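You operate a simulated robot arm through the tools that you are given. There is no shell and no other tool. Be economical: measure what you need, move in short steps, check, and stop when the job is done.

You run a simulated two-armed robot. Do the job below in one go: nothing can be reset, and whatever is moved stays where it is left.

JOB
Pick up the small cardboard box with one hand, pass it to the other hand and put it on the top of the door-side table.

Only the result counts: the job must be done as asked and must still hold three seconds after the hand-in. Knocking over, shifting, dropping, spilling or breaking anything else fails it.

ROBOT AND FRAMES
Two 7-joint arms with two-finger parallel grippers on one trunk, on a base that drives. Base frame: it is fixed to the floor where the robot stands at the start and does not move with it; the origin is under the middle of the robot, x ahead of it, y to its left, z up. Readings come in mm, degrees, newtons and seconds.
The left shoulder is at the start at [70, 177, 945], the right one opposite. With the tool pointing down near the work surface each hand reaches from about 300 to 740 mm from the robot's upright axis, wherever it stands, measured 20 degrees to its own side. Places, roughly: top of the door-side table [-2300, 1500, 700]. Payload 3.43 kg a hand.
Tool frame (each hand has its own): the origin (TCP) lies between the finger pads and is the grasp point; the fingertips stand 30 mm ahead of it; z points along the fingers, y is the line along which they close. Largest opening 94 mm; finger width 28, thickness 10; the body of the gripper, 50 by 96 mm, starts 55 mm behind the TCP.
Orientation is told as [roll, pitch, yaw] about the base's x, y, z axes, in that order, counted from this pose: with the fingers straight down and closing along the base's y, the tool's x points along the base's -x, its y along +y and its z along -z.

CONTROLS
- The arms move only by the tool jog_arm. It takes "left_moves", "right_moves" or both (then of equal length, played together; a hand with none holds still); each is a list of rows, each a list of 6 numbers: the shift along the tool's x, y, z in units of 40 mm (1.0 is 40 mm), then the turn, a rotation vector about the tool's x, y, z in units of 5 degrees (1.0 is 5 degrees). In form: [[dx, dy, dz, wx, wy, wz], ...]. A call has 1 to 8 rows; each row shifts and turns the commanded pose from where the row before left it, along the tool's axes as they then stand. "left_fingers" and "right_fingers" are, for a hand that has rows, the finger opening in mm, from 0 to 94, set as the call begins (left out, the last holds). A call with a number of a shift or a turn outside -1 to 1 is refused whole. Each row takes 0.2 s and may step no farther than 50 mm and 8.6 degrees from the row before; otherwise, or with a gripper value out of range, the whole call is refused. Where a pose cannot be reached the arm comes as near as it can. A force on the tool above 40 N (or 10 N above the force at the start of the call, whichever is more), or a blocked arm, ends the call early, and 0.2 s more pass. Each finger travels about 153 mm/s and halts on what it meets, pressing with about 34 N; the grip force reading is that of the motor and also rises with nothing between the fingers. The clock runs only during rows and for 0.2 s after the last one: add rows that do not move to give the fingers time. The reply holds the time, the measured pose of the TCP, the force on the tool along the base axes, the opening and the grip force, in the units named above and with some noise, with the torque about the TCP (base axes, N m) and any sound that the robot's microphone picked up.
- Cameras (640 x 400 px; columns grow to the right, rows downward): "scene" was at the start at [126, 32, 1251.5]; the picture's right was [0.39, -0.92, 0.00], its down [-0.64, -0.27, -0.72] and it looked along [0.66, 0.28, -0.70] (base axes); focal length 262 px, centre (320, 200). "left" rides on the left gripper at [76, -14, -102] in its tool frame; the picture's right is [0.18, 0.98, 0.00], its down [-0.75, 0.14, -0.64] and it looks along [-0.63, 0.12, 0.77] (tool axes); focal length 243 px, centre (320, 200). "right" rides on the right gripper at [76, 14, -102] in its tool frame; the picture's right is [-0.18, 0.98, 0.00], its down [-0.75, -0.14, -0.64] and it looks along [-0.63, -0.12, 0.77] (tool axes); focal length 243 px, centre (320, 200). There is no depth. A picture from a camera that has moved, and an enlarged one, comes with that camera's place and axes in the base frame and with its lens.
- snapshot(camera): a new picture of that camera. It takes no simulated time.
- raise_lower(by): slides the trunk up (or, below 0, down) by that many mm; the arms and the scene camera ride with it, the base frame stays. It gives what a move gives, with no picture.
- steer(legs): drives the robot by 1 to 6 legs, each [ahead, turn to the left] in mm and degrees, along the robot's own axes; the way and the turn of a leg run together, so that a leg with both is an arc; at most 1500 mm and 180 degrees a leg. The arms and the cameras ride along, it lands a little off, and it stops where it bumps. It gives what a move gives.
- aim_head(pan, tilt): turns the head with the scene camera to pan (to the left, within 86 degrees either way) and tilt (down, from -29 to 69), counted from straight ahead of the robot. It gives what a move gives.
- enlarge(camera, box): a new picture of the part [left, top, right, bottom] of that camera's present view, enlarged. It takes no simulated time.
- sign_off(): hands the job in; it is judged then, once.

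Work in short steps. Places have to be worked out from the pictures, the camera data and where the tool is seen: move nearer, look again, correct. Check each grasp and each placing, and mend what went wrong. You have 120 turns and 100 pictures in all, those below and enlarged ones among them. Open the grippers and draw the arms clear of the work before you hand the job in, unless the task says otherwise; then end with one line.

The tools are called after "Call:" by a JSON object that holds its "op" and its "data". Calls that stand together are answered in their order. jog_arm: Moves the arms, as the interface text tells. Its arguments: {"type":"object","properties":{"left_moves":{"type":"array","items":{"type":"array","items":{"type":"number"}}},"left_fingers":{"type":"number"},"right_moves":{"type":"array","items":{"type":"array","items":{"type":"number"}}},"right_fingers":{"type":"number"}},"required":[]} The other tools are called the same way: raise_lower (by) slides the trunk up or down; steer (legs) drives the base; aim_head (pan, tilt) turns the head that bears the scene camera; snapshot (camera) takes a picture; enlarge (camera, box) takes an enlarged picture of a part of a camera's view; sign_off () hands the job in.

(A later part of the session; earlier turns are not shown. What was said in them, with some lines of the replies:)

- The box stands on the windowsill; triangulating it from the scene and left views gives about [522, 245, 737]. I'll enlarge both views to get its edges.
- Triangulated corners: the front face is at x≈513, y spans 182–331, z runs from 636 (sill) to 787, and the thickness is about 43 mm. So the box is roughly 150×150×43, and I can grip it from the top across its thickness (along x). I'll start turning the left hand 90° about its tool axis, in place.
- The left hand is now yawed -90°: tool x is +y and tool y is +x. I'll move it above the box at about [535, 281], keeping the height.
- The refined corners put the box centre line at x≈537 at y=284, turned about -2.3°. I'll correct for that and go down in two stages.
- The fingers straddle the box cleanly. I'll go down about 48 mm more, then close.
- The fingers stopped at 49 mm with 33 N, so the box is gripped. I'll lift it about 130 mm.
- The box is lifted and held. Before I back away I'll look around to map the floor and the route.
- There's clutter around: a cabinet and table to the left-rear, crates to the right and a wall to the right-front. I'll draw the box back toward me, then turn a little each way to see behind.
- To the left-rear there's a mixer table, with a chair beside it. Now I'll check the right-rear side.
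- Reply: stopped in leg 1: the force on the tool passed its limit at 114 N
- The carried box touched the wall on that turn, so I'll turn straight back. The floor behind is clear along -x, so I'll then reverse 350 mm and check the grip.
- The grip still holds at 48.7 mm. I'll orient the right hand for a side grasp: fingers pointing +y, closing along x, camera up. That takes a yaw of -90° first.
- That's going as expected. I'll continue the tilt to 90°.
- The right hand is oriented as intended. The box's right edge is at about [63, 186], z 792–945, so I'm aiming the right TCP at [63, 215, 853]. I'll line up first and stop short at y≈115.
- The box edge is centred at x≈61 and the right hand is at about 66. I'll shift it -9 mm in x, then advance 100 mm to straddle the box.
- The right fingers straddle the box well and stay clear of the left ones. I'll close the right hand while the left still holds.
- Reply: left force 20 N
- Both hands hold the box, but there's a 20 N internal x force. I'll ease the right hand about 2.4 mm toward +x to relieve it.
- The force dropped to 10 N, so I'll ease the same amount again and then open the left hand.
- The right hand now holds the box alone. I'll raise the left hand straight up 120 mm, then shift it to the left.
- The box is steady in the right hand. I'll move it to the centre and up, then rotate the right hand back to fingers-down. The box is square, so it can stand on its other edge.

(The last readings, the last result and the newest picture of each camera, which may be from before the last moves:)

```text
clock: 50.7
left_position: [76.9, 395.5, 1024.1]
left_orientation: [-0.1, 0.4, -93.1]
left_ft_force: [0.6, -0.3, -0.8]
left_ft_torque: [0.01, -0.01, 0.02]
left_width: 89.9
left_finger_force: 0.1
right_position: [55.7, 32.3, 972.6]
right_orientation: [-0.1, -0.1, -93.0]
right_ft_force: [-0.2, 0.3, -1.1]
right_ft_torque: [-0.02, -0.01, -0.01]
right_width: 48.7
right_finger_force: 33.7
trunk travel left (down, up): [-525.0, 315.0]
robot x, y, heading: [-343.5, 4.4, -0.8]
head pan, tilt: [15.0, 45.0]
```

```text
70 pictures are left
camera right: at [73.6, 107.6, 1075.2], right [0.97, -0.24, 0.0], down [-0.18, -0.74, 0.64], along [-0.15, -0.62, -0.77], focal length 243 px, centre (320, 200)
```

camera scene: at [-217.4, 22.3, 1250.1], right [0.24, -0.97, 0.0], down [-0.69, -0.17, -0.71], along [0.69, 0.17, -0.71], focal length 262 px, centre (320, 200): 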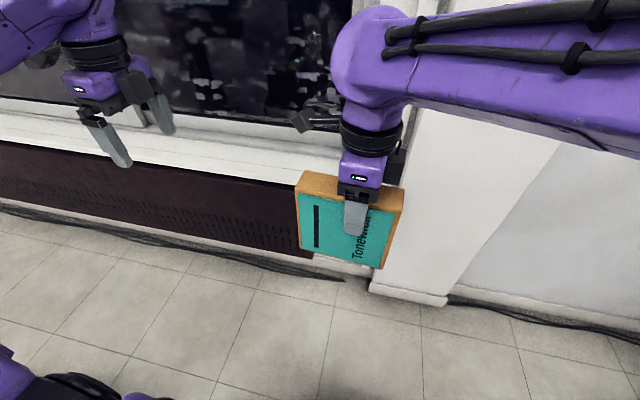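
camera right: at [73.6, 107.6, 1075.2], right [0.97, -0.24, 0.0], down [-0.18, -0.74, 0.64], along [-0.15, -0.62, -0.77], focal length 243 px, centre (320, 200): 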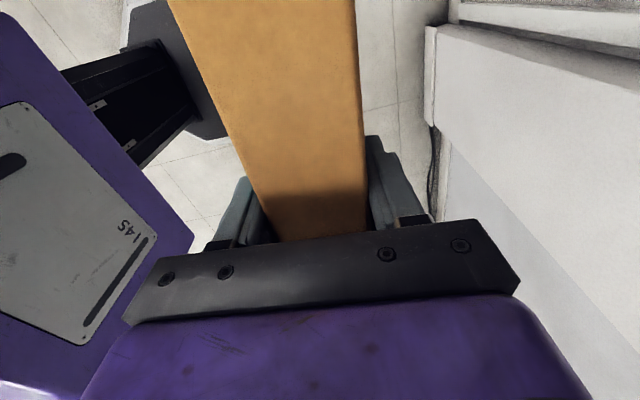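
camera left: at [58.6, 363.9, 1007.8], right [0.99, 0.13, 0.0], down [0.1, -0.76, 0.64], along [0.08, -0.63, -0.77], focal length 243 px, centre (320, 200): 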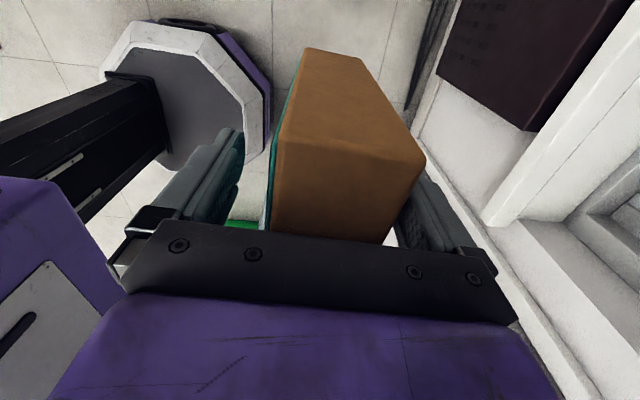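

The box is level in the right hand, with its bottom about 117 mm below the TCP. I'll turn left to face the door-side table and look.

Call:
{"op": "steer", "data": {"legs": [[0, 75], [0, 75]]}}

Call:
{"op": "aim_head", "data": {"pan": 0, "tilt": 22}}

Call:
{"op": "snapshot", "data": {"camera": "scene"}}

```text
clock: 57.6
left_position: [-909.9, -118.1, 1023.8]
left_orientation: [-0.3, 0.4, 56.2]
left_ft_force: [0.8, -1.2, 0.3]
left_ft_torque: [0.01, 0.04, -0.01]
left_width: 89.9
left_finger_force: 0.1
right_position: [-705.8, 183.2, 972.6]
right_orientation: [-0.2, 0.1, 56.4]
right_ft_force: [0.9, -0.2, -0.9]
right_ft_torque: [0.04, 0.02, 0.0]
right_width: 48.6
right_finger_force: 33.6
trunk travel left (down, up): [-525.0, 315.0]
robot x, y, heading: [-346.6, 4.0, 148.5]
head pan, tilt: [15.0, 45.0]
```

```text
clock: 58.5
left_position: [-911.0, -117.3, 1024.2]
left_orientation: [-0.3, 0.4, 56.2]
left_ft_force: [-1.2, -0.4, 0.1]
left_ft_torque: [0.0, 0.01, 0.01]
left_width: 90.0
left_finger_force: 0.0
right_position: [-706.8, 183.7, 972.9]
right_orientation: [-0.1, 0.0, 56.4]
right_ft_force: [-0.7, -0.2, -0.1]
right_ft_torque: [0.01, -0.02, -0.01]
right_width: 48.9
right_finger_force: 34.0
trunk travel left (down, up): [-525.0, 315.0]
robot x, y, heading: [-348.4, 4.3, 148.3]
head pan, tilt: [0.0, 22.0]
```

```text
69 pictures are left
camera scene: at [-468.6, 78.1, 1285.5], right [0.52, 0.85, 0.0], down [0.32, -0.2, -0.93], along [-0.79, 0.48, -0.38], focal length 262 px, centre (320, 200)
```

scene: 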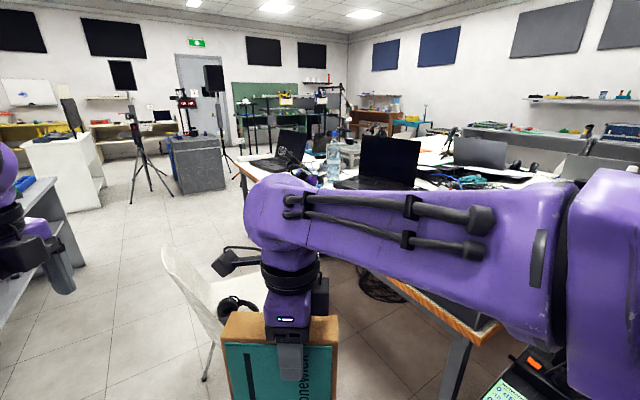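

The given place projects to about pixel (349, 164), the far part of the cluttered desks. I'll zoom in there.

Call:
{"op": "enlarge", "data": {"camera": "scene", "box": [220, 80, 480, 240]}}

Call:
{"op": "enlarge", "data": {"camera": "scene", "box": [0, 60, 260, 220]}}

```text
2.46 times, centred on (350, 160) of scene
camera zoom: at [-468.6, 78.1, 1285.5], right [0.52, 0.85, 0.0], down [0.32, -0.2, -0.93], along [-0.79, 0.48, -0.38], focal length 644 px, centre (246, 298)
```

zoom: 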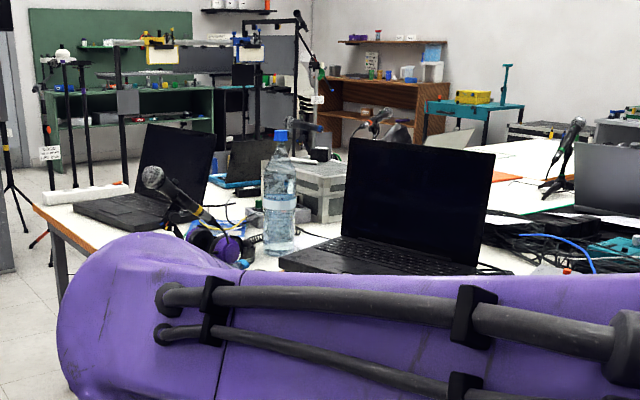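

```text
2.46 times, centred on (130, 140) of scene
camera zoom: at [-468.6, 78.1, 1285.5], right [0.52, 0.85, 0.0], down [0.32, -0.2, -0.93], along [-0.79, 0.48, -0.38], focal length 644 px, centre (788, 348)
```

zoom: 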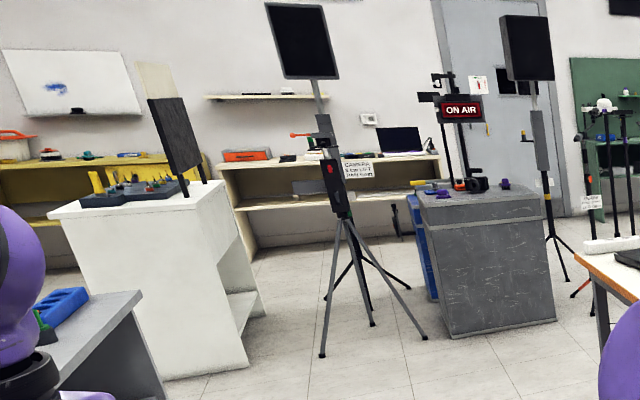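

The door-side table is the big cluttered white-topped one. A chair and a grey table narrow the passage, so I'll raise the trunk for a better view and face -x.

Call:
{"op": "raise_lower", "data": {"by": 250}}

Call:
{"op": "steer", "data": {"legs": [[0, 32]]}}

Call:
{"op": "aim_head", "data": {"pan": 0, "tilt": 35}}

Call:
{"op": "snapshot", "data": {"camera": "scene"}}

Call:
{"op": "aim_head", "data": {"pan": -50, "tilt": 30}}

Call:
{"op": "snapshot", "data": {"camera": "scene"}}

```text
clock: 61.0
left_position: [-910.3, -117.1, 1274.5]
left_orientation: [-0.3, 0.4, 56.3]
left_ft_force: [0.5, 0.9, -0.5]
left_ft_torque: [0.04, 0.03, 0.03]
left_width: 90.0
left_finger_force: 0.1
right_position: [-706.6, 183.4, 1222.4]
right_orientation: [-0.1, 0.0, 56.5]
right_ft_force: [0.5, -0.8, -1.1]
right_ft_torque: [0.01, -0.03, 0.0]
right_width: 48.8
right_finger_force: 34.1
trunk travel left (down, up): [-775.0, 65.0]
robot x, y, heading: [-344.0, 3.7, 148.3]
head pan, tilt: [0.0, 22.0]
```

```text
clock: 63.0
left_position: [-766.5, -392.4, 1274.5]
left_orientation: [-0.1, 0.4, 87.7]
left_ft_force: [1.0, 0.4, -0.7]
left_ft_torque: [-0.02, 0.03, -0.01]
left_width: 90.1
left_finger_force: 0.0
right_position: [-748.4, -29.7, 1221.0]
right_orientation: [-0.1, 0.0, 87.7]
right_ft_force: [0.9, -0.2, -0.9]
right_ft_torque: [-0.01, 0.03, -0.03]
right_width: 48.8
right_finger_force: 34.0
trunk travel left (down, up): [-775.0, 65.0]
robot x, y, heading: [-346.4, 5.2, 179.9]
head pan, tilt: [0.0, 22.0]
```

```text
clock: 63.7
left_position: [-766.3, -393.2, 1274.8]
left_orientation: [-0.3, 0.4, 87.5]
left_ft_force: [-0.4, -0.2, 0.6]
left_ft_torque: [0.0, 0.01, 0.01]
left_width: 90.2
left_finger_force: 0.0
right_position: [-748.1, -29.5, 1222.5]
right_orientation: [-0.1, -0.1, 87.6]
right_ft_force: [-0.1, -0.4, -1.0]
right_ft_torque: [0.0, 0.02, -0.01]
right_width: 48.6
right_finger_force: 33.9
trunk travel left (down, up): [-775.0, 65.0]
robot x, y, heading: [-345.1, 1.2, 179.7]
head pan, tilt: [0.0, 35.0]
```

```text
66 pictures are left
camera scene: at [-484.6, 3.4, 1515.0], right [0.0, 1.0, 0.0], down [0.57, 0.0, -0.82], along [-0.82, 0.0, -0.57], focal length 262 px, centre (320, 200)
```

scene: 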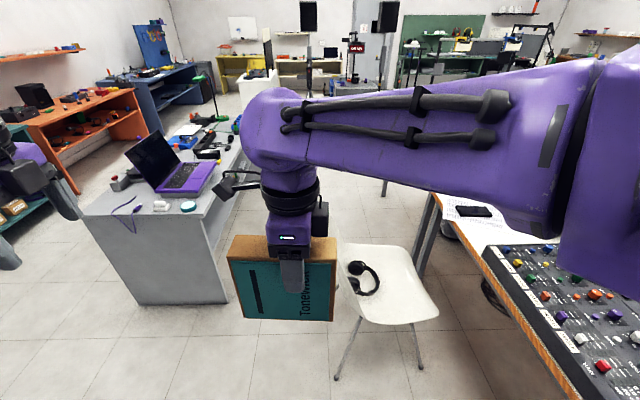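

```text
clock: 64.9
left_position: [-765.3, -393.2, 1275.1]
left_orientation: [-0.2, 0.5, 87.6]
left_ft_force: [0.1, -0.6, 0.4]
left_ft_torque: [-0.01, 0.03, 0.01]
left_width: 90.1
left_finger_force: 0.0
right_position: [-747.9, -30.1, 1222.6]
right_orientation: [-0.1, 0.0, 87.7]
right_ft_force: [0.6, -0.1, -0.8]
right_ft_torque: [-0.01, 0.0, 0.02]
right_width: 48.4
right_finger_force: 34.2
trunk travel left (down, up): [-775.0, 65.0]
robot x, y, heading: [-345.8, 3.4, 179.8]
head pan, tilt: [-50.0, 30.0]
```

```text
65 pictures are left
camera scene: at [-454.7, 72.8, 1522.8], right [0.77, 0.64, 0.0], down [0.32, -0.38, -0.87], along [-0.56, 0.66, -0.5], focal length 262 px, centre (320, 200)
```

scene: 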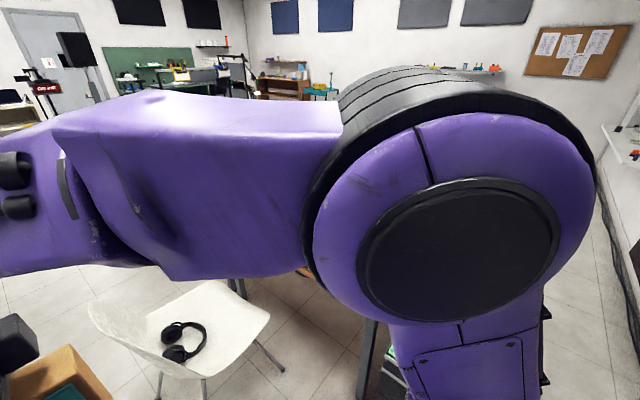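

The corridor between the grey table (corner about [-1504, -583]) and the chair (rear legs about y≈40–90) is roughly 610 mm wide. I need the base's width, so I'll look at it with the left wrist camera, and look ahead past the arm.

Call:
{"op": "snapshot", "data": {"camera": "left"}}

Call:
{"op": "aim_head", "data": {"pan": 0, "tilt": 69}}

Call:
{"op": "snapshot", "data": {"camera": "scene"}}

```text
64 pictures are left
camera left: at [-754.2, -467.9, 1379.8], right [-0.99, -0.14, 0.0], down [-0.11, 0.76, 0.64], along [-0.09, 0.63, -0.77], focal length 243 px, centre (320, 200)
```

left: 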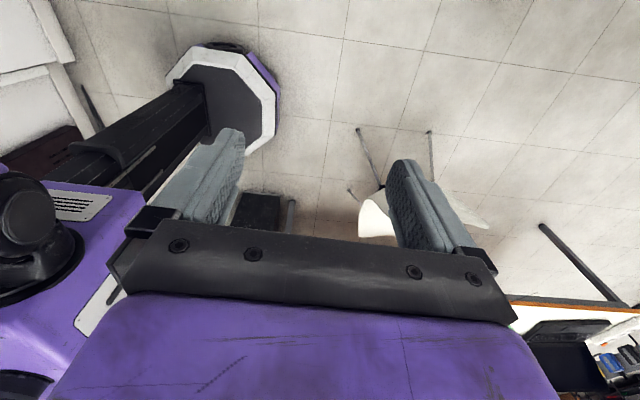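

```text
clock: 66.1
left_position: [-765.5, -392.6, 1275.1]
left_orientation: [-0.1, 0.5, 87.7]
left_ft_force: [0.2, 0.0, 0.5]
left_ft_torque: [0.01, 0.03, 0.02]
left_width: 89.9
left_finger_force: 0.1
right_position: [-748.1, -31.2, 1222.6]
right_orientation: [-0.2, 0.0, 87.7]
right_ft_force: [-0.2, -0.3, -2.1]
right_ft_torque: [0.0, 0.04, 0.04]
right_width: 48.9
right_finger_force: 33.8
trunk travel left (down, up): [-775.0, 65.0]
robot x, y, heading: [-345.5, 4.3, 179.7]
head pan, tilt: [0.0, 68.8]
```

```text
63 pictures are left
camera scene: at [-452.7, 3.7, 1471.3], right [0.0, 1.0, 0.0], down [0.93, 0.0, -0.36], along [-0.36, 0.0, -0.93], focal length 262 px, centre (320, 200)
```

scene: 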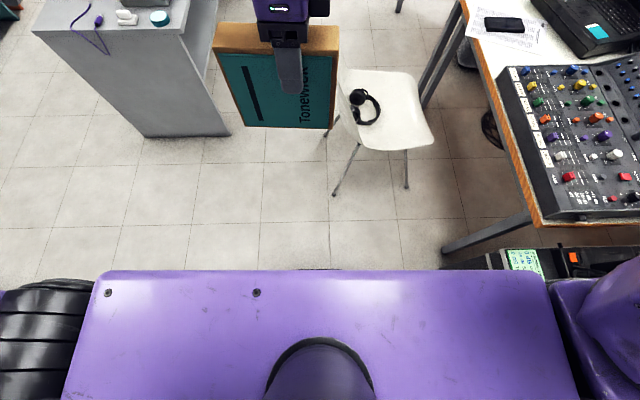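

The base radius is about 255 mm, and the pinch runs from y≈-590 to y≈44 at x≈-1490, so a line at y≈-275 leaves about 60 mm each side. I'll shift onto that line first.

Call:
{"op": "steer", "data": {"legs": [[0, 40], [434, 0], [0, -40]]}}

Call:
{"op": "snapshot", "data": {"camera": "scene"}}

```text
clock: 72.5
left_position: [-1069.0, -685.5, 1274.5]
left_orientation: [-0.3, 0.3, 89.3]
left_ft_force: [0.3, -0.4, 0.1]
left_ft_torque: [-0.03, 0.01, -0.01]
left_width: 89.8
left_finger_force: 0.1
right_position: [-1062.1, -321.7, 1222.2]
right_orientation: [0.0, -0.1, 89.3]
right_ft_force: [-0.9, -0.1, -1.2]
right_ft_torque: [0.03, 0.01, -0.01]
right_width: 48.8
right_finger_force: 34.1
trunk travel left (down, up): [-775.0, 65.0]
robot x, y, heading: [-663.3, -278.3, -178.5]
head pan, tilt: [0.0, 68.8]
```

```text
62 pictures are left
camera scene: at [-767.5, -280.5, 1471.3], right [-0.03, 1.0, 0.0], down [0.93, 0.02, -0.36], along [-0.36, -0.01, -0.93], focal length 262 px, centre (320, 200)
```

scene: 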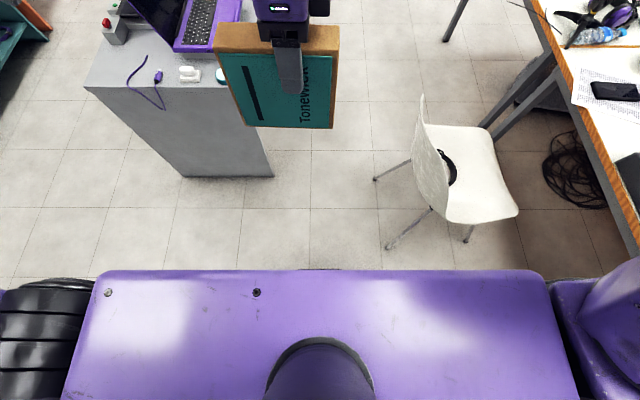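

I'm on the centreline; the pinch midpoint is y≈-278. I'll correct the heading by 1.5° and advance in stages.

Call:
{"op": "steer", "data": {"legs": [[0, -1.5], [350, 0]]}}

Call:
{"op": "aim_head", "data": {"pan": -35, "tilt": 60}}

Call:
{"op": "snapshot", "data": {"camera": "scene"}}

```text
clock: 75.1
left_position: [-1436.2, -672.6, 1275.4]
left_orientation: [-0.1, 0.4, 87.6]
left_ft_force: [0.3, 1.1, -0.4]
left_ft_torque: [0.03, 0.02, 0.04]
left_width: 90.0
left_finger_force: 0.1
right_position: [-1419.3, -310.2, 1223.8]
right_orientation: [-0.1, 0.1, 87.7]
right_ft_force: [0.7, 0.9, -0.5]
right_ft_torque: [0.02, 0.01, 0.01]
right_width: 48.5
right_finger_force: 33.7
trunk travel left (down, up): [-775.0, 65.0]
robot x, y, heading: [-1020.3, -273.0, 180.2]
head pan, tilt: [0.0, 68.8]
```

```text
clock: 76.2
left_position: [-1437.0, -673.1, 1275.2]
left_orientation: [-0.2, 0.5, 87.6]
left_ft_force: [0.4, 0.3, 0.3]
left_ft_torque: [0.0, 0.0, 0.02]
left_width: 90.1
left_finger_force: 0.0
right_position: [-1420.0, -310.3, 1222.2]
right_orientation: [-0.1, 0.0, 87.7]
right_ft_force: [0.0, -0.2, -0.6]
right_ft_torque: [0.04, -0.02, 0.01]
right_width: 48.8
right_finger_force: 33.5
trunk travel left (down, up): [-775.0, 65.0]
robot x, y, heading: [-1016.4, -276.1, 179.4]
head pan, tilt: [-35.0, 60.0]
```

```text
61 pictures are left
camera scene: at [-1123.4, -238.3, 1480.7], right [0.58, 0.82, 0.0], down [0.71, -0.5, -0.5], along [-0.41, 0.29, -0.87], focal length 262 px, centre (320, 200)
```

scene: 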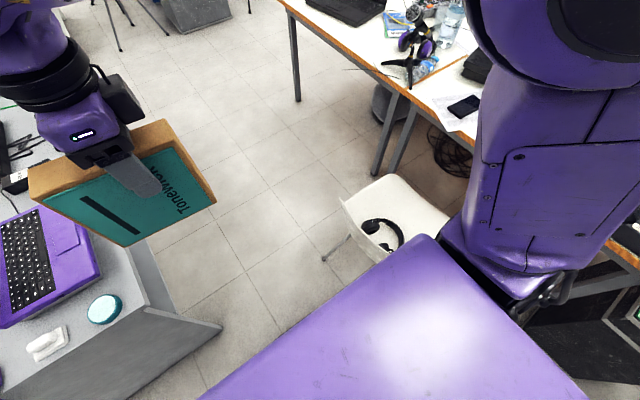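

Now I can see two tables. The door-side one starts at x≈-1750 and runs to x≈-2715, with its near edge at y≈640–680. The robot is still centred in the gap, so I'll continue.

Call:
{"op": "steer", "data": {"legs": [[450, 0]]}}

Call:
{"op": "snapshot", "data": {"camera": "scene"}}

```text
clock: 79.0
left_position: [-1908.9, -663.6, 1275.5]
left_orientation: [-0.2, 0.5, 87.0]
left_ft_force: [-0.1, 0.3, 0.3]
left_ft_torque: [0.03, 0.03, -0.01]
left_width: 89.9
left_finger_force: 0.0
right_position: [-1887.5, -301.4, 1223.0]
right_orientation: [0.1, 0.0, 87.0]
right_ft_force: [-0.3, 0.7, -0.6]
right_ft_torque: [0.07, -0.01, 0.02]
right_width: 48.3
right_finger_force: 33.8
trunk travel left (down, up): [-775.0, 65.0]
robot x, y, heading: [-1487.0, -271.6, 179.3]
head pan, tilt: [-35.0, 60.0]
```

```text
60 pictures are left
camera scene: at [-1589.9, -233.3, 1480.8], right [0.58, 0.81, 0.0], down [0.7, -0.51, -0.5], along [-0.41, 0.29, -0.87], focal length 262 px, centre (320, 200)
```

scene: 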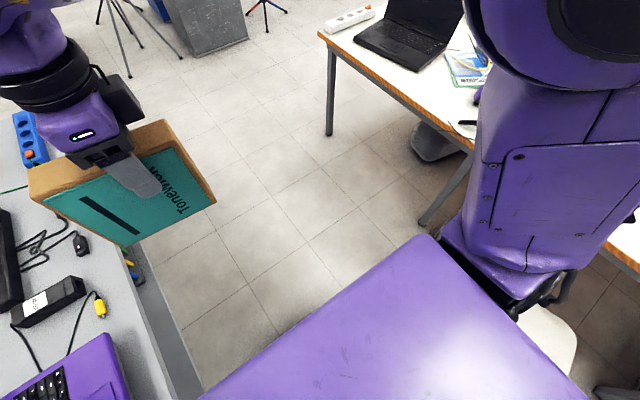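

I'm past the chair's rear legs. I'll continue another 700 mm, which puts me in front of the door-side table.

Call:
{"op": "steer", "data": {"legs": [[700, 0]]}}

Call:
{"op": "steer", "data": {"legs": [[0, -40]]}}

Call:
{"op": "aim_head", "data": {"pan": -60, "tilt": 40}}

Call:
{"op": "snapshot", "data": {"camera": "scene"}}

Call:
{"op": "aim_head", "data": {"pan": 0, "tilt": 40}}

Call:
{"op": "snapshot", "data": {"camera": "scene"}}

```text
clock: 82.7
left_position: [-2593.1, -655.1, 1275.3]
left_orientation: [-0.1, 0.3, 87.0]
left_ft_force: [0.5, 1.2, 0.6]
left_ft_torque: [0.0, 0.01, -0.03]
left_width: 89.9
left_finger_force: 0.0
right_position: [-2572.5, -293.1, 1221.8]
right_orientation: [0.0, 0.0, 87.2]
right_ft_force: [-0.2, 0.3, -0.7]
right_ft_torque: [-0.01, 0.01, -0.02]
right_width: 48.5
right_finger_force: 33.6
trunk travel left (down, up): [-775.0, 65.0]
robot x, y, heading: [-2173.0, -263.2, 179.1]
head pan, tilt: [-35.0, 60.0]
```

```text
clock: 85.0
left_position: [-2747.3, -298.6, 1274.3]
left_orientation: [-0.2, 0.4, 47.8]
left_ft_force: [-0.2, 0.4, -0.2]
left_ft_torque: [0.01, 0.0, 0.02]
left_width: 90.0
left_finger_force: 0.1
right_position: [-2501.2, -33.5, 1223.3]
right_orientation: [-0.1, 0.0, 47.8]
right_ft_force: [-0.3, 0.1, -1.3]
right_ft_torque: [0.02, 0.01, -0.04]
right_width: 48.6
right_finger_force: 34.0
trunk travel left (down, up): [-775.0, 65.0]
robot x, y, heading: [-2170.0, -264.2, 140.2]
head pan, tilt: [-35.0, 60.0]
```

```text
clock: 85.8
left_position: [-2748.0, -300.3, 1274.7]
left_orientation: [-0.2, 0.5, 47.8]
left_ft_force: [-0.4, 0.6, -0.6]
left_ft_torque: [0.01, 0.0, -0.02]
left_width: 89.6
left_finger_force: 0.1
right_position: [-2501.4, -32.4, 1223.5]
right_orientation: [-0.1, -0.1, 47.9]
right_ft_force: [0.1, 0.7, -0.8]
right_ft_torque: [0.02, -0.03, 0.03]
right_width: 48.7
right_finger_force: 33.9
trunk travel left (down, up): [-775.0, 65.0]
robot x, y, heading: [-2172.5, -263.7, 140.1]
head pan, tilt: [-60.0, 40.0]
```

```text
59 pictures are left
camera scene: at [-2195.2, -147.7, 1507.4], right [0.98, -0.17, 0.0], down [-0.11, -0.63, -0.77], along [0.13, 0.75, -0.64], focal length 262 px, centre (320, 200)
```

scene: 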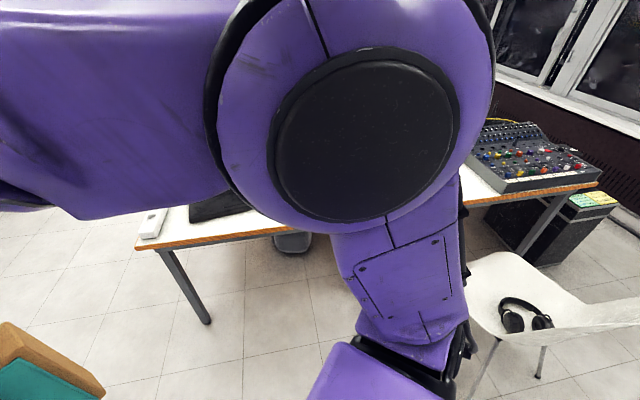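

```text
clock: 87.2
left_position: [-2747.7, -297.6, 1275.1]
left_orientation: [-0.2, 0.4, 47.8]
left_ft_force: [0.3, 0.9, 1.1]
left_ft_torque: [0.0, -0.01, -0.01]
left_width: 90.0
left_finger_force: 0.1
right_position: [-2501.3, -33.1, 1223.8]
right_orientation: [-0.2, 0.0, 47.9]
right_ft_force: [-0.2, -1.2, -1.5]
right_ft_torque: [0.03, -0.04, 0.02]
right_width: 48.8
right_finger_force: 34.4
trunk travel left (down, up): [-775.0, 65.0]
robot x, y, heading: [-2173.9, -263.4, 139.9]
head pan, tilt: [0.0, 40.0]
```

```text
58 pictures are left
camera scene: at [-2275.0, -176.7, 1507.4], right [0.64, 0.77, 0.0], down [0.49, -0.41, -0.77], along [-0.59, 0.49, -0.64], focal length 262 px, centre (320, 200)
```

scene: 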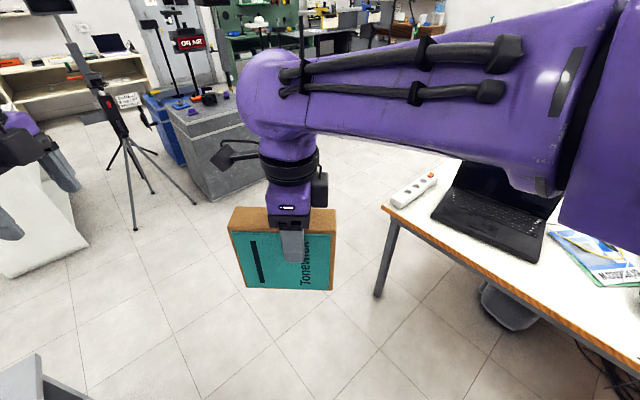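

There looks to be a free strip of table top around x -2200…-2000, y 650…830, in front of the laptop and magazine. I'll turn to face the table, come a bit closer, and look again.

Call:
{"op": "steer", "data": {"legs": [[0, -40], [150, 0]]}}

Call:
{"op": "aim_head", "data": {"pan": 25, "tilt": 35}}

Call:
{"op": "snapshot", "data": {"camera": "scene"}}

Call:
{"op": "snapshot", "data": {"camera": "left"}}

```text
clock: 90.4
left_position: [-2665.8, 219.4, 1275.7]
left_orientation: [-0.1, 0.5, 8.4]
left_ft_force: [-0.1, -0.4, -1.1]
left_ft_torque: [0.01, 0.02, -0.01]
left_width: 89.9
left_finger_force: 0.0
right_position: [-2305.9, 268.1, 1223.6]
right_orientation: [0.1, 0.1, 8.5]
right_ft_force: [-0.3, -0.8, -1.5]
right_ft_torque: [0.03, -0.01, -0.02]
right_width: 48.7
right_finger_force: 34.3
trunk travel left (down, up): [-775.0, 65.0]
robot x, y, heading: [-2201.1, -118.9, 100.8]
head pan, tilt: [0.0, 40.0]
```

```text
clock: 91.3
left_position: [-2667.5, 221.3, 1274.5]
left_orientation: [-0.2, 0.4, 8.3]
left_ft_force: [-0.3, -0.3, -0.6]
left_ft_torque: [0.0, 0.0, 0.0]
left_width: 90.1
left_finger_force: 0.0
right_position: [-2307.2, 271.3, 1222.5]
right_orientation: [-0.1, 0.0, 8.5]
right_ft_force: [1.0, 0.6, -1.1]
right_ft_torque: [-0.02, -0.04, 0.02]
right_width: 48.9
right_finger_force: 33.7
trunk travel left (down, up): [-775.0, 65.0]
robot x, y, heading: [-2201.0, -113.8, 100.7]
head pan, tilt: [25.0, 35.0]
```

```text
57 pictures are left
camera scene: at [-2259.4, 5.1, 1514.9], right [0.81, 0.58, 0.0], down [0.33, -0.47, -0.82], along [-0.48, 0.67, -0.57], focal length 262 px, centre (320, 200)
```

scene: 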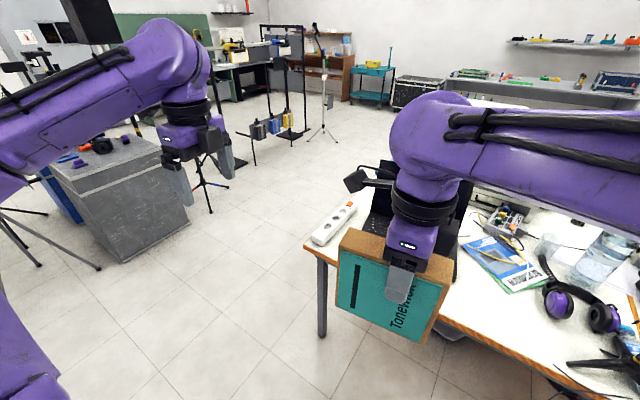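

```text
56 pictures are left
camera left: at [-2739.2, 197.8, 1379.8], right [-0.33, 0.95, 0.0], down [0.73, 0.25, 0.64], along [0.6, 0.21, -0.77], focal length 243 px, centre (320, 200)
```

left: 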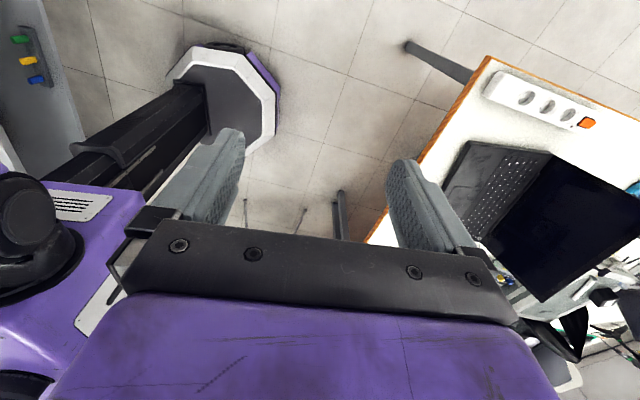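

The spot [-2090, 735] is free, with the edge at y≈620, the magazine at y≥879 and the laptop at x≤-2218. I'll pull the left hand back, turn to heading 90 and drive 370 mm closer with the arms still high.

Call:
{"op": "jog_arm", "data": {"left_moves": [[0, -0.8, 0, 0, 0, 0], [0, -0.8, 0, 0, 0, 0], [0, -0.8, 0, 0, 0, 0], [0, 0, 0, 0, 0, 0]]}}

Call:
{"op": "steer", "data": {"legs": [[0, -10.7], [360, 0]]}}

Call:
{"op": "aim_head", "data": {"pan": 15, "tilt": 55}}

Call:
{"op": "snapshot", "data": {"camera": "scene"}}

Call:
{"op": "snapshot", "data": {"camera": "right"}}

```text
clock: 92.3
left_position: [-2634.3, 165.1, 1262.2]
left_orientation: [-0.1, 0.3, 8.5]
left_ft_force: [0.0, 0.2, 0.2]
left_ft_torque: [-0.04, -0.02, -0.02]
left_width: 90.1
left_finger_force: 0.2
left hand out of reach, approached as far as the arm can: row 2, 3
right_position: [-2308.0, 270.7, 1222.9]
right_orientation: [0.0, -0.1, 8.5]
right_ft_force: [0.1, 0.3, -1.8]
right_ft_torque: [-0.02, -0.04, 0.01]
right_width: 48.6
right_finger_force: 34.4
trunk travel left (down, up): [-775.0, 65.0]
robot x, y, heading: [-2198.7, -114.1, 100.5]
head pan, tilt: [25.0, 35.0]
```

```text
clock: 95.3
left_position: [-2576.0, 601.4, 1264.5]
left_orientation: [-0.1, 0.4, -2.1]
left_ft_force: [0.1, 0.0, 0.2]
left_ft_torque: [0.0, 0.0, -0.02]
left_width: 89.8
left_finger_force: 0.1
right_position: [-2235.5, 646.4, 1223.0]
right_orientation: [0.0, 0.0, -1.9]
right_ft_force: [-0.8, 0.5, -0.9]
right_ft_torque: [-0.03, -0.05, 0.04]
right_width: 48.7
right_finger_force: 34.0
trunk travel left (down, up): [-775.0, 65.0]
robot x, y, heading: [-2203.4, 250.4, 90.0]
head pan, tilt: [25.0, 35.0]
```

```text
clock: 96.1
left_position: [-2576.7, 604.4, 1264.0]
left_orientation: [-0.3, 0.4, -2.1]
left_ft_force: [-0.2, 0.3, 0.2]
left_ft_torque: [0.06, 0.01, 0.04]
left_width: 89.9
left_finger_force: 0.1
right_position: [-2236.2, 647.9, 1222.2]
right_orientation: [0.0, 0.0, -1.9]
right_ft_force: [-0.3, -1.0, -1.7]
right_ft_torque: [-0.01, -0.04, 0.01]
right_width: 48.5
right_finger_force: 33.6
trunk travel left (down, up): [-775.0, 65.0]
robot x, y, heading: [-2199.6, 250.8, 90.1]
head pan, tilt: [15.0, 55.0]
```

```text
55 pictures are left
camera scene: at [-2219.1, 367.4, 1486.7], right [0.96, 0.26, 0.0], down [0.21, -0.79, -0.57], along [-0.15, 0.55, -0.82], focal length 262 px, centre (320, 200)
```

scene: 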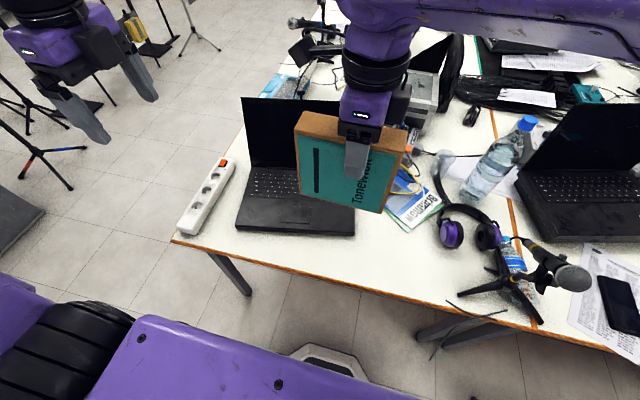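

```text
54 pictures are left
camera right: at [-2311.6, 665.4, 1325.2], right [0.22, 0.98, 0.0], down [0.75, -0.17, 0.64], along [0.63, -0.14, -0.77], focal length 243 px, centre (320, 200)
```

right: 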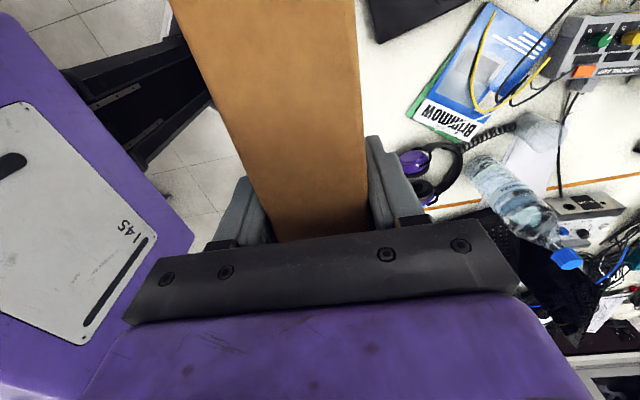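

The clear view confirms free table top at x -2213…-1925, y 640…800. The box centre sits about 16 mm to the left of the TCP, so I'll move the TCP to about [-2064, 725] at this height.

Call:
{"op": "jog_arm", "data": {"right_moves": [[-0.86, 0.4, 0, 0, 0, 0], [-0.86, 0.4, 0, 0, 0, 0], [-0.86, 0.4, 0, 0, 0, 0], [-0.86, 0.4, 0, 0, 0, 0], [-0.86, 0.4, 0, 0, 0, 0], [0, 0, 0, 0, 0, 0]]}}

Call:
{"op": "raise_lower", "data": {"by": -150}}

Call:
{"op": "snapshot", "data": {"camera": "scene"}}

Call:
{"op": "snapshot", "data": {"camera": "right"}}

```text
clock: 97.5
left_position: [-2576.5, 602.9, 1262.8]
left_orientation: [-0.1, 0.3, -2.1]
left_ft_force: [-1.1, 0.5, -0.7]
left_ft_torque: [0.03, 0.0, 0.03]
left_width: 90.2
left_finger_force: 0.0
right_position: [-2063.0, 722.0, 1224.8]
right_orientation: [-0.1, -0.1, -1.9]
right_ft_force: [-0.5, 0.5, -1.2]
right_ft_torque: [0.01, -0.04, 0.0]
right_width: 48.8
right_finger_force: 34.1
trunk travel left (down, up): [-775.0, 65.0]
robot x, y, heading: [-2200.1, 245.4, 90.1]
head pan, tilt: [15.0, 55.0]
```

```text
clock: 99.3
left_position: [-2576.6, 603.1, 1114.7]
left_orientation: [-0.1, 0.4, -2.1]
left_ft_force: [-0.8, -0.6, -0.1]
left_ft_torque: [0.01, 0.01, -0.01]
left_width: 90.0
left_finger_force: 0.1
right_position: [-2062.4, 723.1, 1074.8]
right_orientation: [0.0, 0.0, -1.9]
right_ft_force: [-0.2, 0.1, -1.0]
right_ft_torque: [0.0, -0.04, -0.01]
right_width: 48.6
right_finger_force: 34.2
trunk travel left (down, up): [-625.0, 215.0]
robot x, y, heading: [-2199.9, 246.5, 90.4]
head pan, tilt: [15.0, 55.0]
```

```text
53 pictures are left
camera scene: at [-2218.8, 366.7, 1336.8], right [0.97, 0.26, 0.0], down [0.21, -0.79, -0.57], along [-0.15, 0.55, -0.82], focal length 262 px, centre (320, 200)
```

scene: 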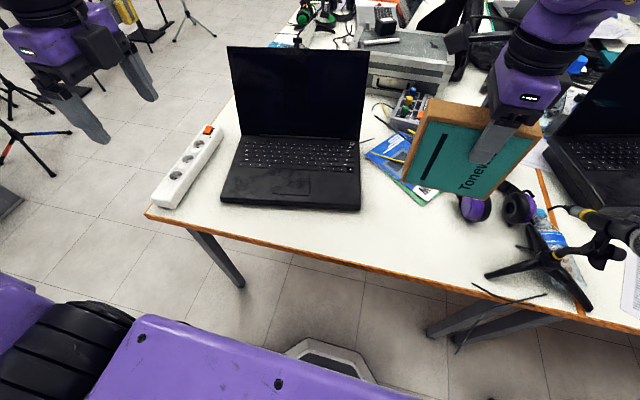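

```text
52 pictures are left
camera right: at [-2137.7, 739.4, 1177.4], right [0.22, 0.98, 0.0], down [0.75, -0.17, 0.64], along [0.63, -0.14, -0.77], focal length 243 px, centre (320, 200)
```

right: 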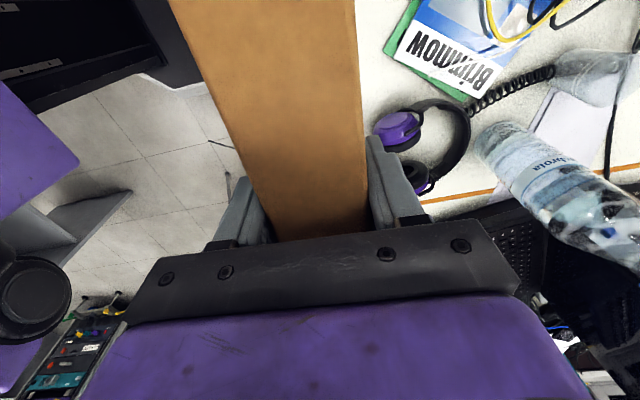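

The positions agree with a table height of about 700. The box is over the free spot, so I'll lower the right hand about 200 mm and check again.

Call:
{"op": "jog_arm", "data": {"right_moves": [[0, 0, 0.9, 0, 0, 0], [0, 0, 0.9, 0, 0, 0], [0, 0, 0.9, 0, 0, 0], [0, 0, 0.9, 0, 0, 0], [0, 0, 0.9, 0, 0, 0], [0, 0, 0.6, 0, 0, 0], [0, 0, 0, 0, 0, 0]]}}

Call:
{"op": "snapshot", "data": {"camera": "scene"}}

Call:
{"op": "aim_head", "data": {"pan": -35, "tilt": 45}}

Call:
{"op": "snapshot", "data": {"camera": "scene"}}

```text
clock: 100.9
left_position: [-2576.0, 603.3, 1114.6]
left_orientation: [-0.1, 0.5, -2.2]
left_ft_force: [-0.3, -0.9, 0.2]
left_ft_torque: [0.03, -0.05, -0.03]
left_width: 89.9
left_finger_force: 0.0
right_position: [-2059.1, 724.8, 867.9]
right_orientation: [0.0, -0.1, -1.9]
right_ft_force: [-0.1, 0.2, -1.5]
right_ft_torque: [-0.02, -0.01, -0.02]
right_width: 48.8
right_finger_force: 33.7
trunk travel left (down, up): [-625.0, 215.0]
robot x, y, heading: [-2200.9, 249.2, 90.3]
head pan, tilt: [15.0, 55.0]
```

```text
51 pictures are left
camera scene: at [-2218.8, 366.5, 1336.8], right [0.97, 0.26, 0.0], down [0.21, -0.79, -0.57], along [-0.15, 0.55, -0.82], focal length 262 px, centre (320, 200)
```

scene: 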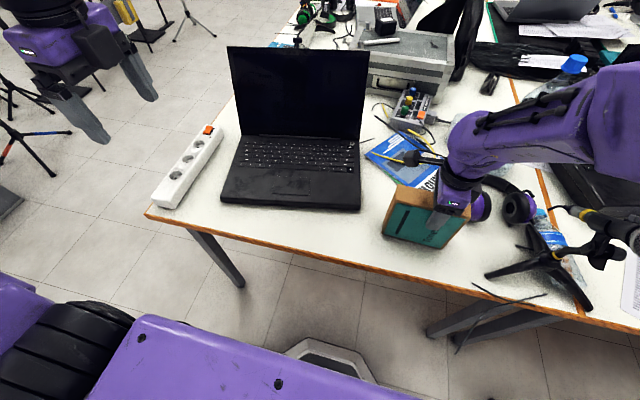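

```text
clock: 102.1
left_position: [-2577.1, 603.0, 1113.5]
left_orientation: [-0.1, 0.4, -2.1]
left_ft_force: [0.0, 0.0, -0.4]
left_ft_torque: [-0.04, 0.0, 0.0]
left_width: 90.1
left_finger_force: 0.0
right_position: [-2059.5, 724.7, 866.7]
right_orientation: [0.1, 0.0, -2.0]
right_ft_force: [-0.5, -0.9, -0.8]
right_ft_torque: [-0.01, -0.03, 0.03]
right_width: 48.7
right_finger_force: 34.1
trunk travel left (down, up): [-625.0, 215.0]
robot x, y, heading: [-2200.5, 250.2, 90.1]
head pan, tilt: [-35.0, 45.0]
```

```text
50 pictures are left
camera scene: at [-2153.6, 364.1, 1350.1], right [0.82, -0.57, 0.0], down [-0.4, -0.58, -0.71], along [0.4, 0.58, -0.71], focal length 262 px, centre (320, 200)
```

scene: 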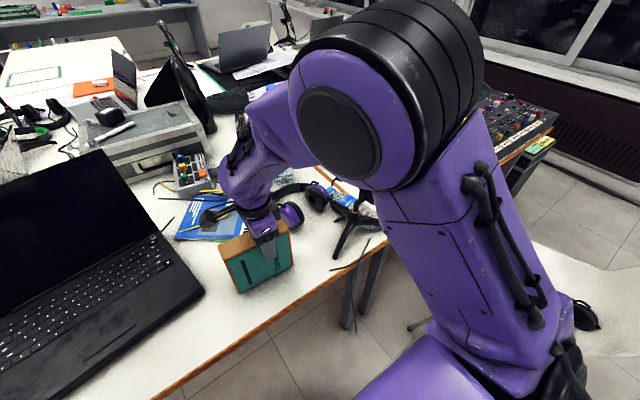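

The box bottom is about 50 mm above the table. I'll check arm clearance around the mic stand and headphones before the final lowering.

Call:
{"op": "enlarge", "data": {"camera": "scene", "box": [180, 100, 420, 300]}}

Call:
{"op": "snapshot", "data": {"camera": "right"}}

```text
2.00 times, centred on (300, 200) of scene
camera zoom: at [-2153.6, 364.1, 1350.1], right [0.82, -0.57, 0.0], down [-0.4, -0.58, -0.71], along [0.4, 0.58, -0.71], focal length 523 px, centre (360, 200)
```

zoom: 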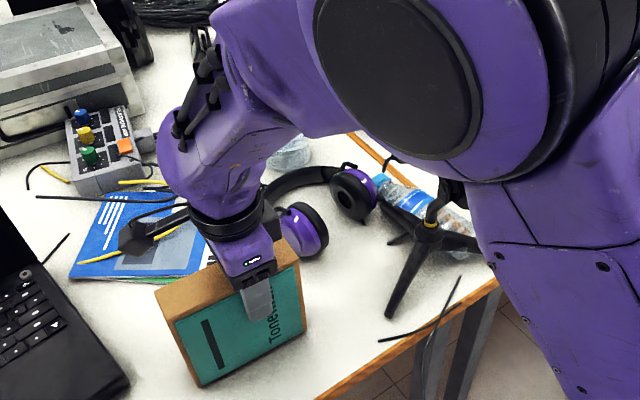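

```text
48 pictures are left
camera right: at [-2134.3, 741.8, 970.3], right [0.22, 0.98, 0.0], down [0.75, -0.17, 0.64], along [0.63, -0.14, -0.77], focal length 243 px, centre (320, 200)
```

right: 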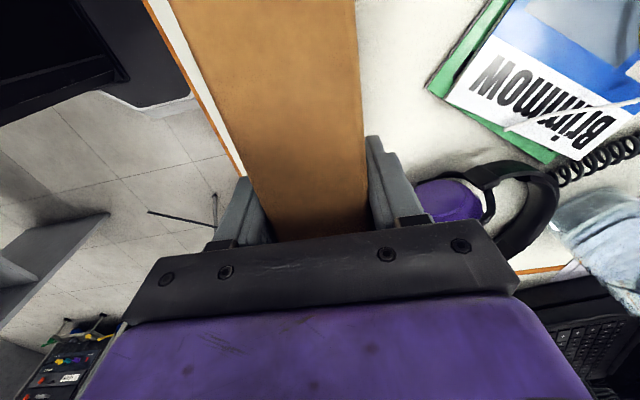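

There's ample clearance. I'll lower 36 mm, then in small steps until I feel contact.

Call:
{"op": "jog_arm", "data": {"right_moves": [[0, 0, 0.5, 0, 0, 0], [0, 0, 0.4, 0, 0, 0], [0, 0, 0, 0, 0, 0]]}}

Call:
{"op": "jog_arm", "data": {"right_moves": [[0, 0, 0.1, 0, 0, 0], [0, 0, 0.1, 0, 0, 0], [0, 0, 0, 0, 0, 0]]}}

```text
clock: 102.9
left_position: [-2577.8, 602.0, 1115.2]
left_orientation: [-0.1, 0.3, -2.0]
left_ft_force: [-0.5, 0.7, 0.0]
left_ft_torque: [0.03, 0.01, 0.01]
left_width: 89.7
left_finger_force: 0.1
right_position: [-2061.3, 723.1, 834.2]
right_orientation: [0.1, 0.0, -2.0]
right_ft_force: [0.5, 2.7, 19.4]
right_ft_torque: [0.09, 0.02, -0.21]
right_width: 48.7
right_finger_force: 33.9
trunk travel left (down, up): [-625.0, 215.0]
robot x, y, heading: [-2199.6, 246.9, 90.3]
head pan, tilt: [-35.0, 45.0]
```

```text
clock: 103.3
left_position: [-2576.1, 600.0, 1115.2]
left_orientation: [-0.1, 0.3, -2.0]
left_ft_force: [-0.3, -0.1, 0.2]
left_ft_torque: [-0.01, 0.02, -0.01]
left_width: 90.2
left_finger_force: 0.0
right_position: [-2061.6, 721.8, 834.4]
right_orientation: [0.4, 0.0, -2.0]
right_ft_force: [-0.4, -8.7, 24.1]
right_ft_torque: [-1.17, 0.01, 0.04]
right_width: 48.9
right_finger_force: 33.9
trunk travel left (down, up): [-625.0, 215.0]
robot x, y, heading: [-2196.0, 248.1, 90.3]
head pan, tilt: [-35.0, 45.0]
stopped in row 2 (right hand): the force on the tool passed its limit at 45 N (the readings are from after the stop); the commanded pose is now the measured one
```

The box made contact with TCP z≈834. I'll back off 1.5 mm to relax the force and check by picture that it rests on bare table.

Call:
{"op": "jog_arm", "data": {"right_moves": [[0, 0, -0.05, 0, 0, 0], [0, 0, 0, 0, 0, 0]]}}

Call:
{"op": "enlarge", "data": {"camera": "scene", "box": [180, 160, 360, 310]}}

Call:
{"op": "snapshot", "data": {"camera": "right"}}

```text
clock: 103.9
left_position: [-2576.5, 601.9, 1113.7]
left_orientation: [-0.1, 0.4, -2.2]
left_ft_force: [0.1, -0.4, 0.4]
left_ft_torque: [0.03, 0.03, 0.01]
left_width: 90.0
left_finger_force: 0.0
right_position: [-2061.1, 723.0, 834.3]
right_orientation: [0.2, 0.0, -1.9]
right_ft_force: [0.3, -2.4, 4.8]
right_ft_torque: [-0.22, -0.1, -0.06]
right_width: 48.8
right_finger_force: 33.9
trunk travel left (down, up): [-625.0, 215.0]
robot x, y, heading: [-2200.8, 251.6, 90.4]
head pan, tilt: [-35.0, 45.0]
```

```text
2.67 times, centred on (270, 235) of scene
camera zoom: at [-2153.7, 363.1, 1350.0], right [0.82, -0.57, 0.0], down [-0.4, -0.58, -0.71], along [0.4, 0.58, -0.71], focal length 698 px, centre (453, 107)
```

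zoom: 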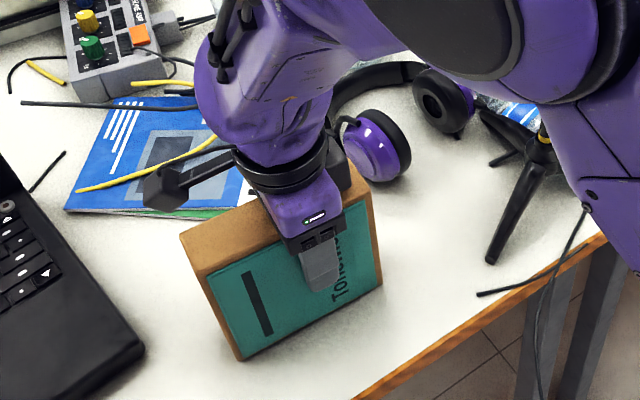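

```text
46 pictures are left
camera right: at [-2136.2, 740.4, 937.2], right [0.22, 0.98, 0.0], down [0.75, -0.17, 0.64], along [0.63, -0.14, -0.77], focal length 243 px, centre (320, 200)
```

right: 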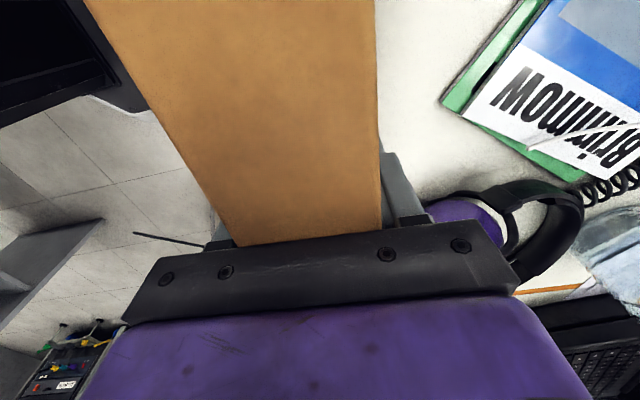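

The picture and geometry show the table top is nearer z≈748 and the box slid up slightly in the grip. It now stands flat on bare table with the force down to about 5 N. I'll open the right hand.

Call:
{"op": "jog_arm", "data": {"right_moves": [[0, 0, 0, 0, 0, 0], [0, 0, 0, 0, 0, 0], [0, 0, 0, 0, 0, 0]], "right_fingers": 76}}

Call:
{"op": "enlarge", "data": {"camera": "scene", "box": [180, 160, 360, 310]}}

Call:
{"op": "snapshot", "data": {"camera": "right"}}

```text
clock: 104.7
left_position: [-2575.7, 602.4, 1115.1]
left_orientation: [0.0, 0.4, -2.0]
left_ft_force: [-0.6, -0.4, 0.3]
left_ft_torque: [-0.04, 0.0, -0.02]
left_width: 89.9
left_finger_force: 0.0
right_position: [-2061.2, 724.6, 834.6]
right_orientation: [0.1, -0.1, -2.0]
right_ft_force: [0.0, -0.5, 3.1]
right_ft_torque: [-0.03, 0.0, -0.05]
right_width: 76.1
right_finger_force: 0.0
trunk travel left (down, up): [-625.0, 215.0]
robot x, y, heading: [-2201.5, 243.3, 90.2]
head pan, tilt: [-35.0, 45.0]
```

```text
2.67 times, centred on (270, 235) of scene
camera zoom: at [-2153.6, 363.5, 1350.2], right [0.82, -0.57, 0.0], down [-0.4, -0.58, -0.71], along [0.4, 0.58, -0.71], focal length 698 px, centre (453, 107)
```

zoom: 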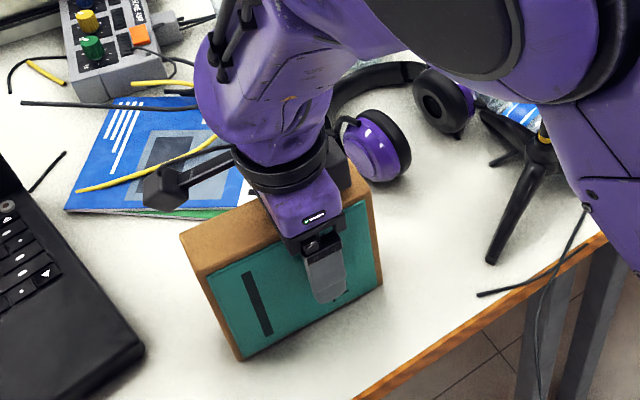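

```text
44 pictures are left
camera right: at [-2136.2, 740.8, 937.5], right [0.22, 0.98, 0.0], down [0.75, -0.17, 0.64], along [0.63, -0.14, -0.77], focal length 243 px, centre (320, 200)
```

right: 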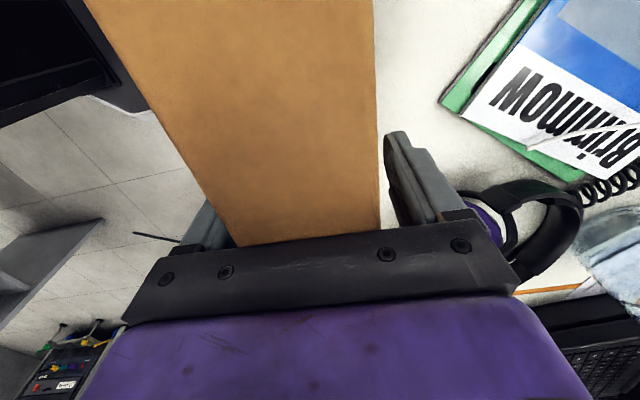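

The box stands on its own, and both fingers are clear of it. I'll lift the right hand straight up.

Call:
{"op": "jog_arm", "data": {"right_moves": [[0, 0, -0.2, 0, 0, 0], [0, 0, -0.5, 0, 0, 0], [0, 0, -0.8, 0, 0, 0], [0, 0, -0.9, 0, 0, 0], [0, 0, -0.9, 0, 0, 0], [0, 0, -0.9, 0, 0, 0], [0, 0, -0.9, 0, 0, 0], [0, 0, 0, 0, 0, 0]]}}

Call:
{"op": "raise_lower", "data": {"by": 150}}

Call:
{"op": "aim_head", "data": {"pan": 0, "tilt": 60}}

Call:
{"op": "snapshot", "data": {"camera": "scene"}}

```text
clock: 106.5
left_position: [-2575.5, 603.6, 1113.6]
left_orientation: [-0.2, 0.3, -2.0]
left_ft_force: [-0.2, -0.2, -0.4]
left_ft_torque: [-0.01, 0.06, -0.02]
left_width: 89.9
left_finger_force: 0.1
right_position: [-2058.0, 726.2, 1036.8]
right_orientation: [0.3, 0.1, -2.0]
right_ft_force: [-0.5, -0.4, 0.2]
right_ft_torque: [0.01, -0.02, -0.01]
right_width: 75.9
right_finger_force: 0.0
trunk travel left (down, up): [-625.0, 215.0]
robot x, y, heading: [-2198.2, 249.7, 90.3]
head pan, tilt: [-35.0, 45.0]
```

```text
clock: 108.3
left_position: [-2576.4, 602.7, 1263.8]
left_orientation: [-0.2, 0.4, -2.1]
left_ft_force: [0.7, 1.1, 0.5]
left_ft_torque: [-0.01, 0.01, -0.01]
left_width: 89.7
left_finger_force: 0.1
right_position: [-2059.1, 726.0, 1186.9]
right_orientation: [0.3, 0.0, -2.0]
right_ft_force: [-0.4, -0.1, -0.5]
right_ft_torque: [0.01, -0.01, 0.02]
right_width: 75.9
right_finger_force: 0.0
trunk travel left (down, up): [-775.0, 65.0]
robot x, y, heading: [-2200.4, 250.4, 90.4]
head pan, tilt: [-35.0, 45.0]
```

```text
clock: 109.3
left_position: [-2576.8, 603.1, 1265.0]
left_orientation: [-0.1, 0.3, -2.1]
left_ft_force: [-0.7, 0.4, -0.1]
left_ft_torque: [0.0, 0.05, 0.02]
left_width: 90.1
left_finger_force: 0.1
right_position: [-2058.4, 725.9, 1187.3]
right_orientation: [0.2, -0.1, -2.0]
right_ft_force: [0.2, -0.4, 0.0]
right_ft_torque: [0.01, 0.0, -0.01]
right_width: 75.8
right_finger_force: 0.0
trunk travel left (down, up): [-775.0, 65.0]
robot x, y, heading: [-2200.6, 247.5, 90.1]
head pan, tilt: [0.0, 60.0]
```

```text
43 pictures are left
camera scene: at [-2200.0, 363.9, 1480.7], right [1.0, 0.0, 0.0], down [0.0, -0.87, -0.5], along [0.0, 0.5, -0.87], focal length 262 px, centre (320, 200)
```

scene: 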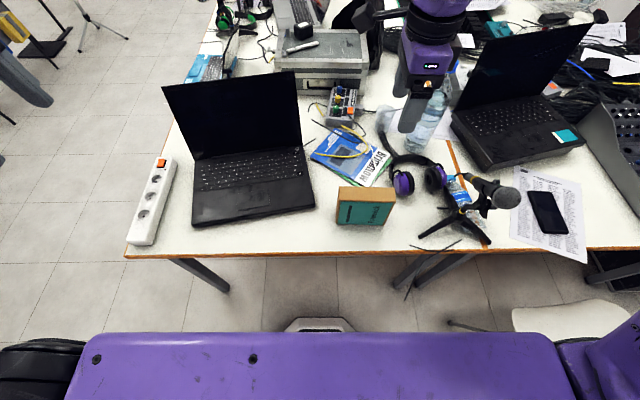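

The box stands upright on the door-side table, nothing else has been disturbed, and both hands are open and well clear. I'm handing in.

Call:
{"op": "sign_off", "data": {}}

```text
The job is handed in.
```

I picked up the small cardboard box with the left hand, passed it to the right, and stood it on the door-side table; on one turn the box touched the wall, but nothing else looked disturbed in the pictures.
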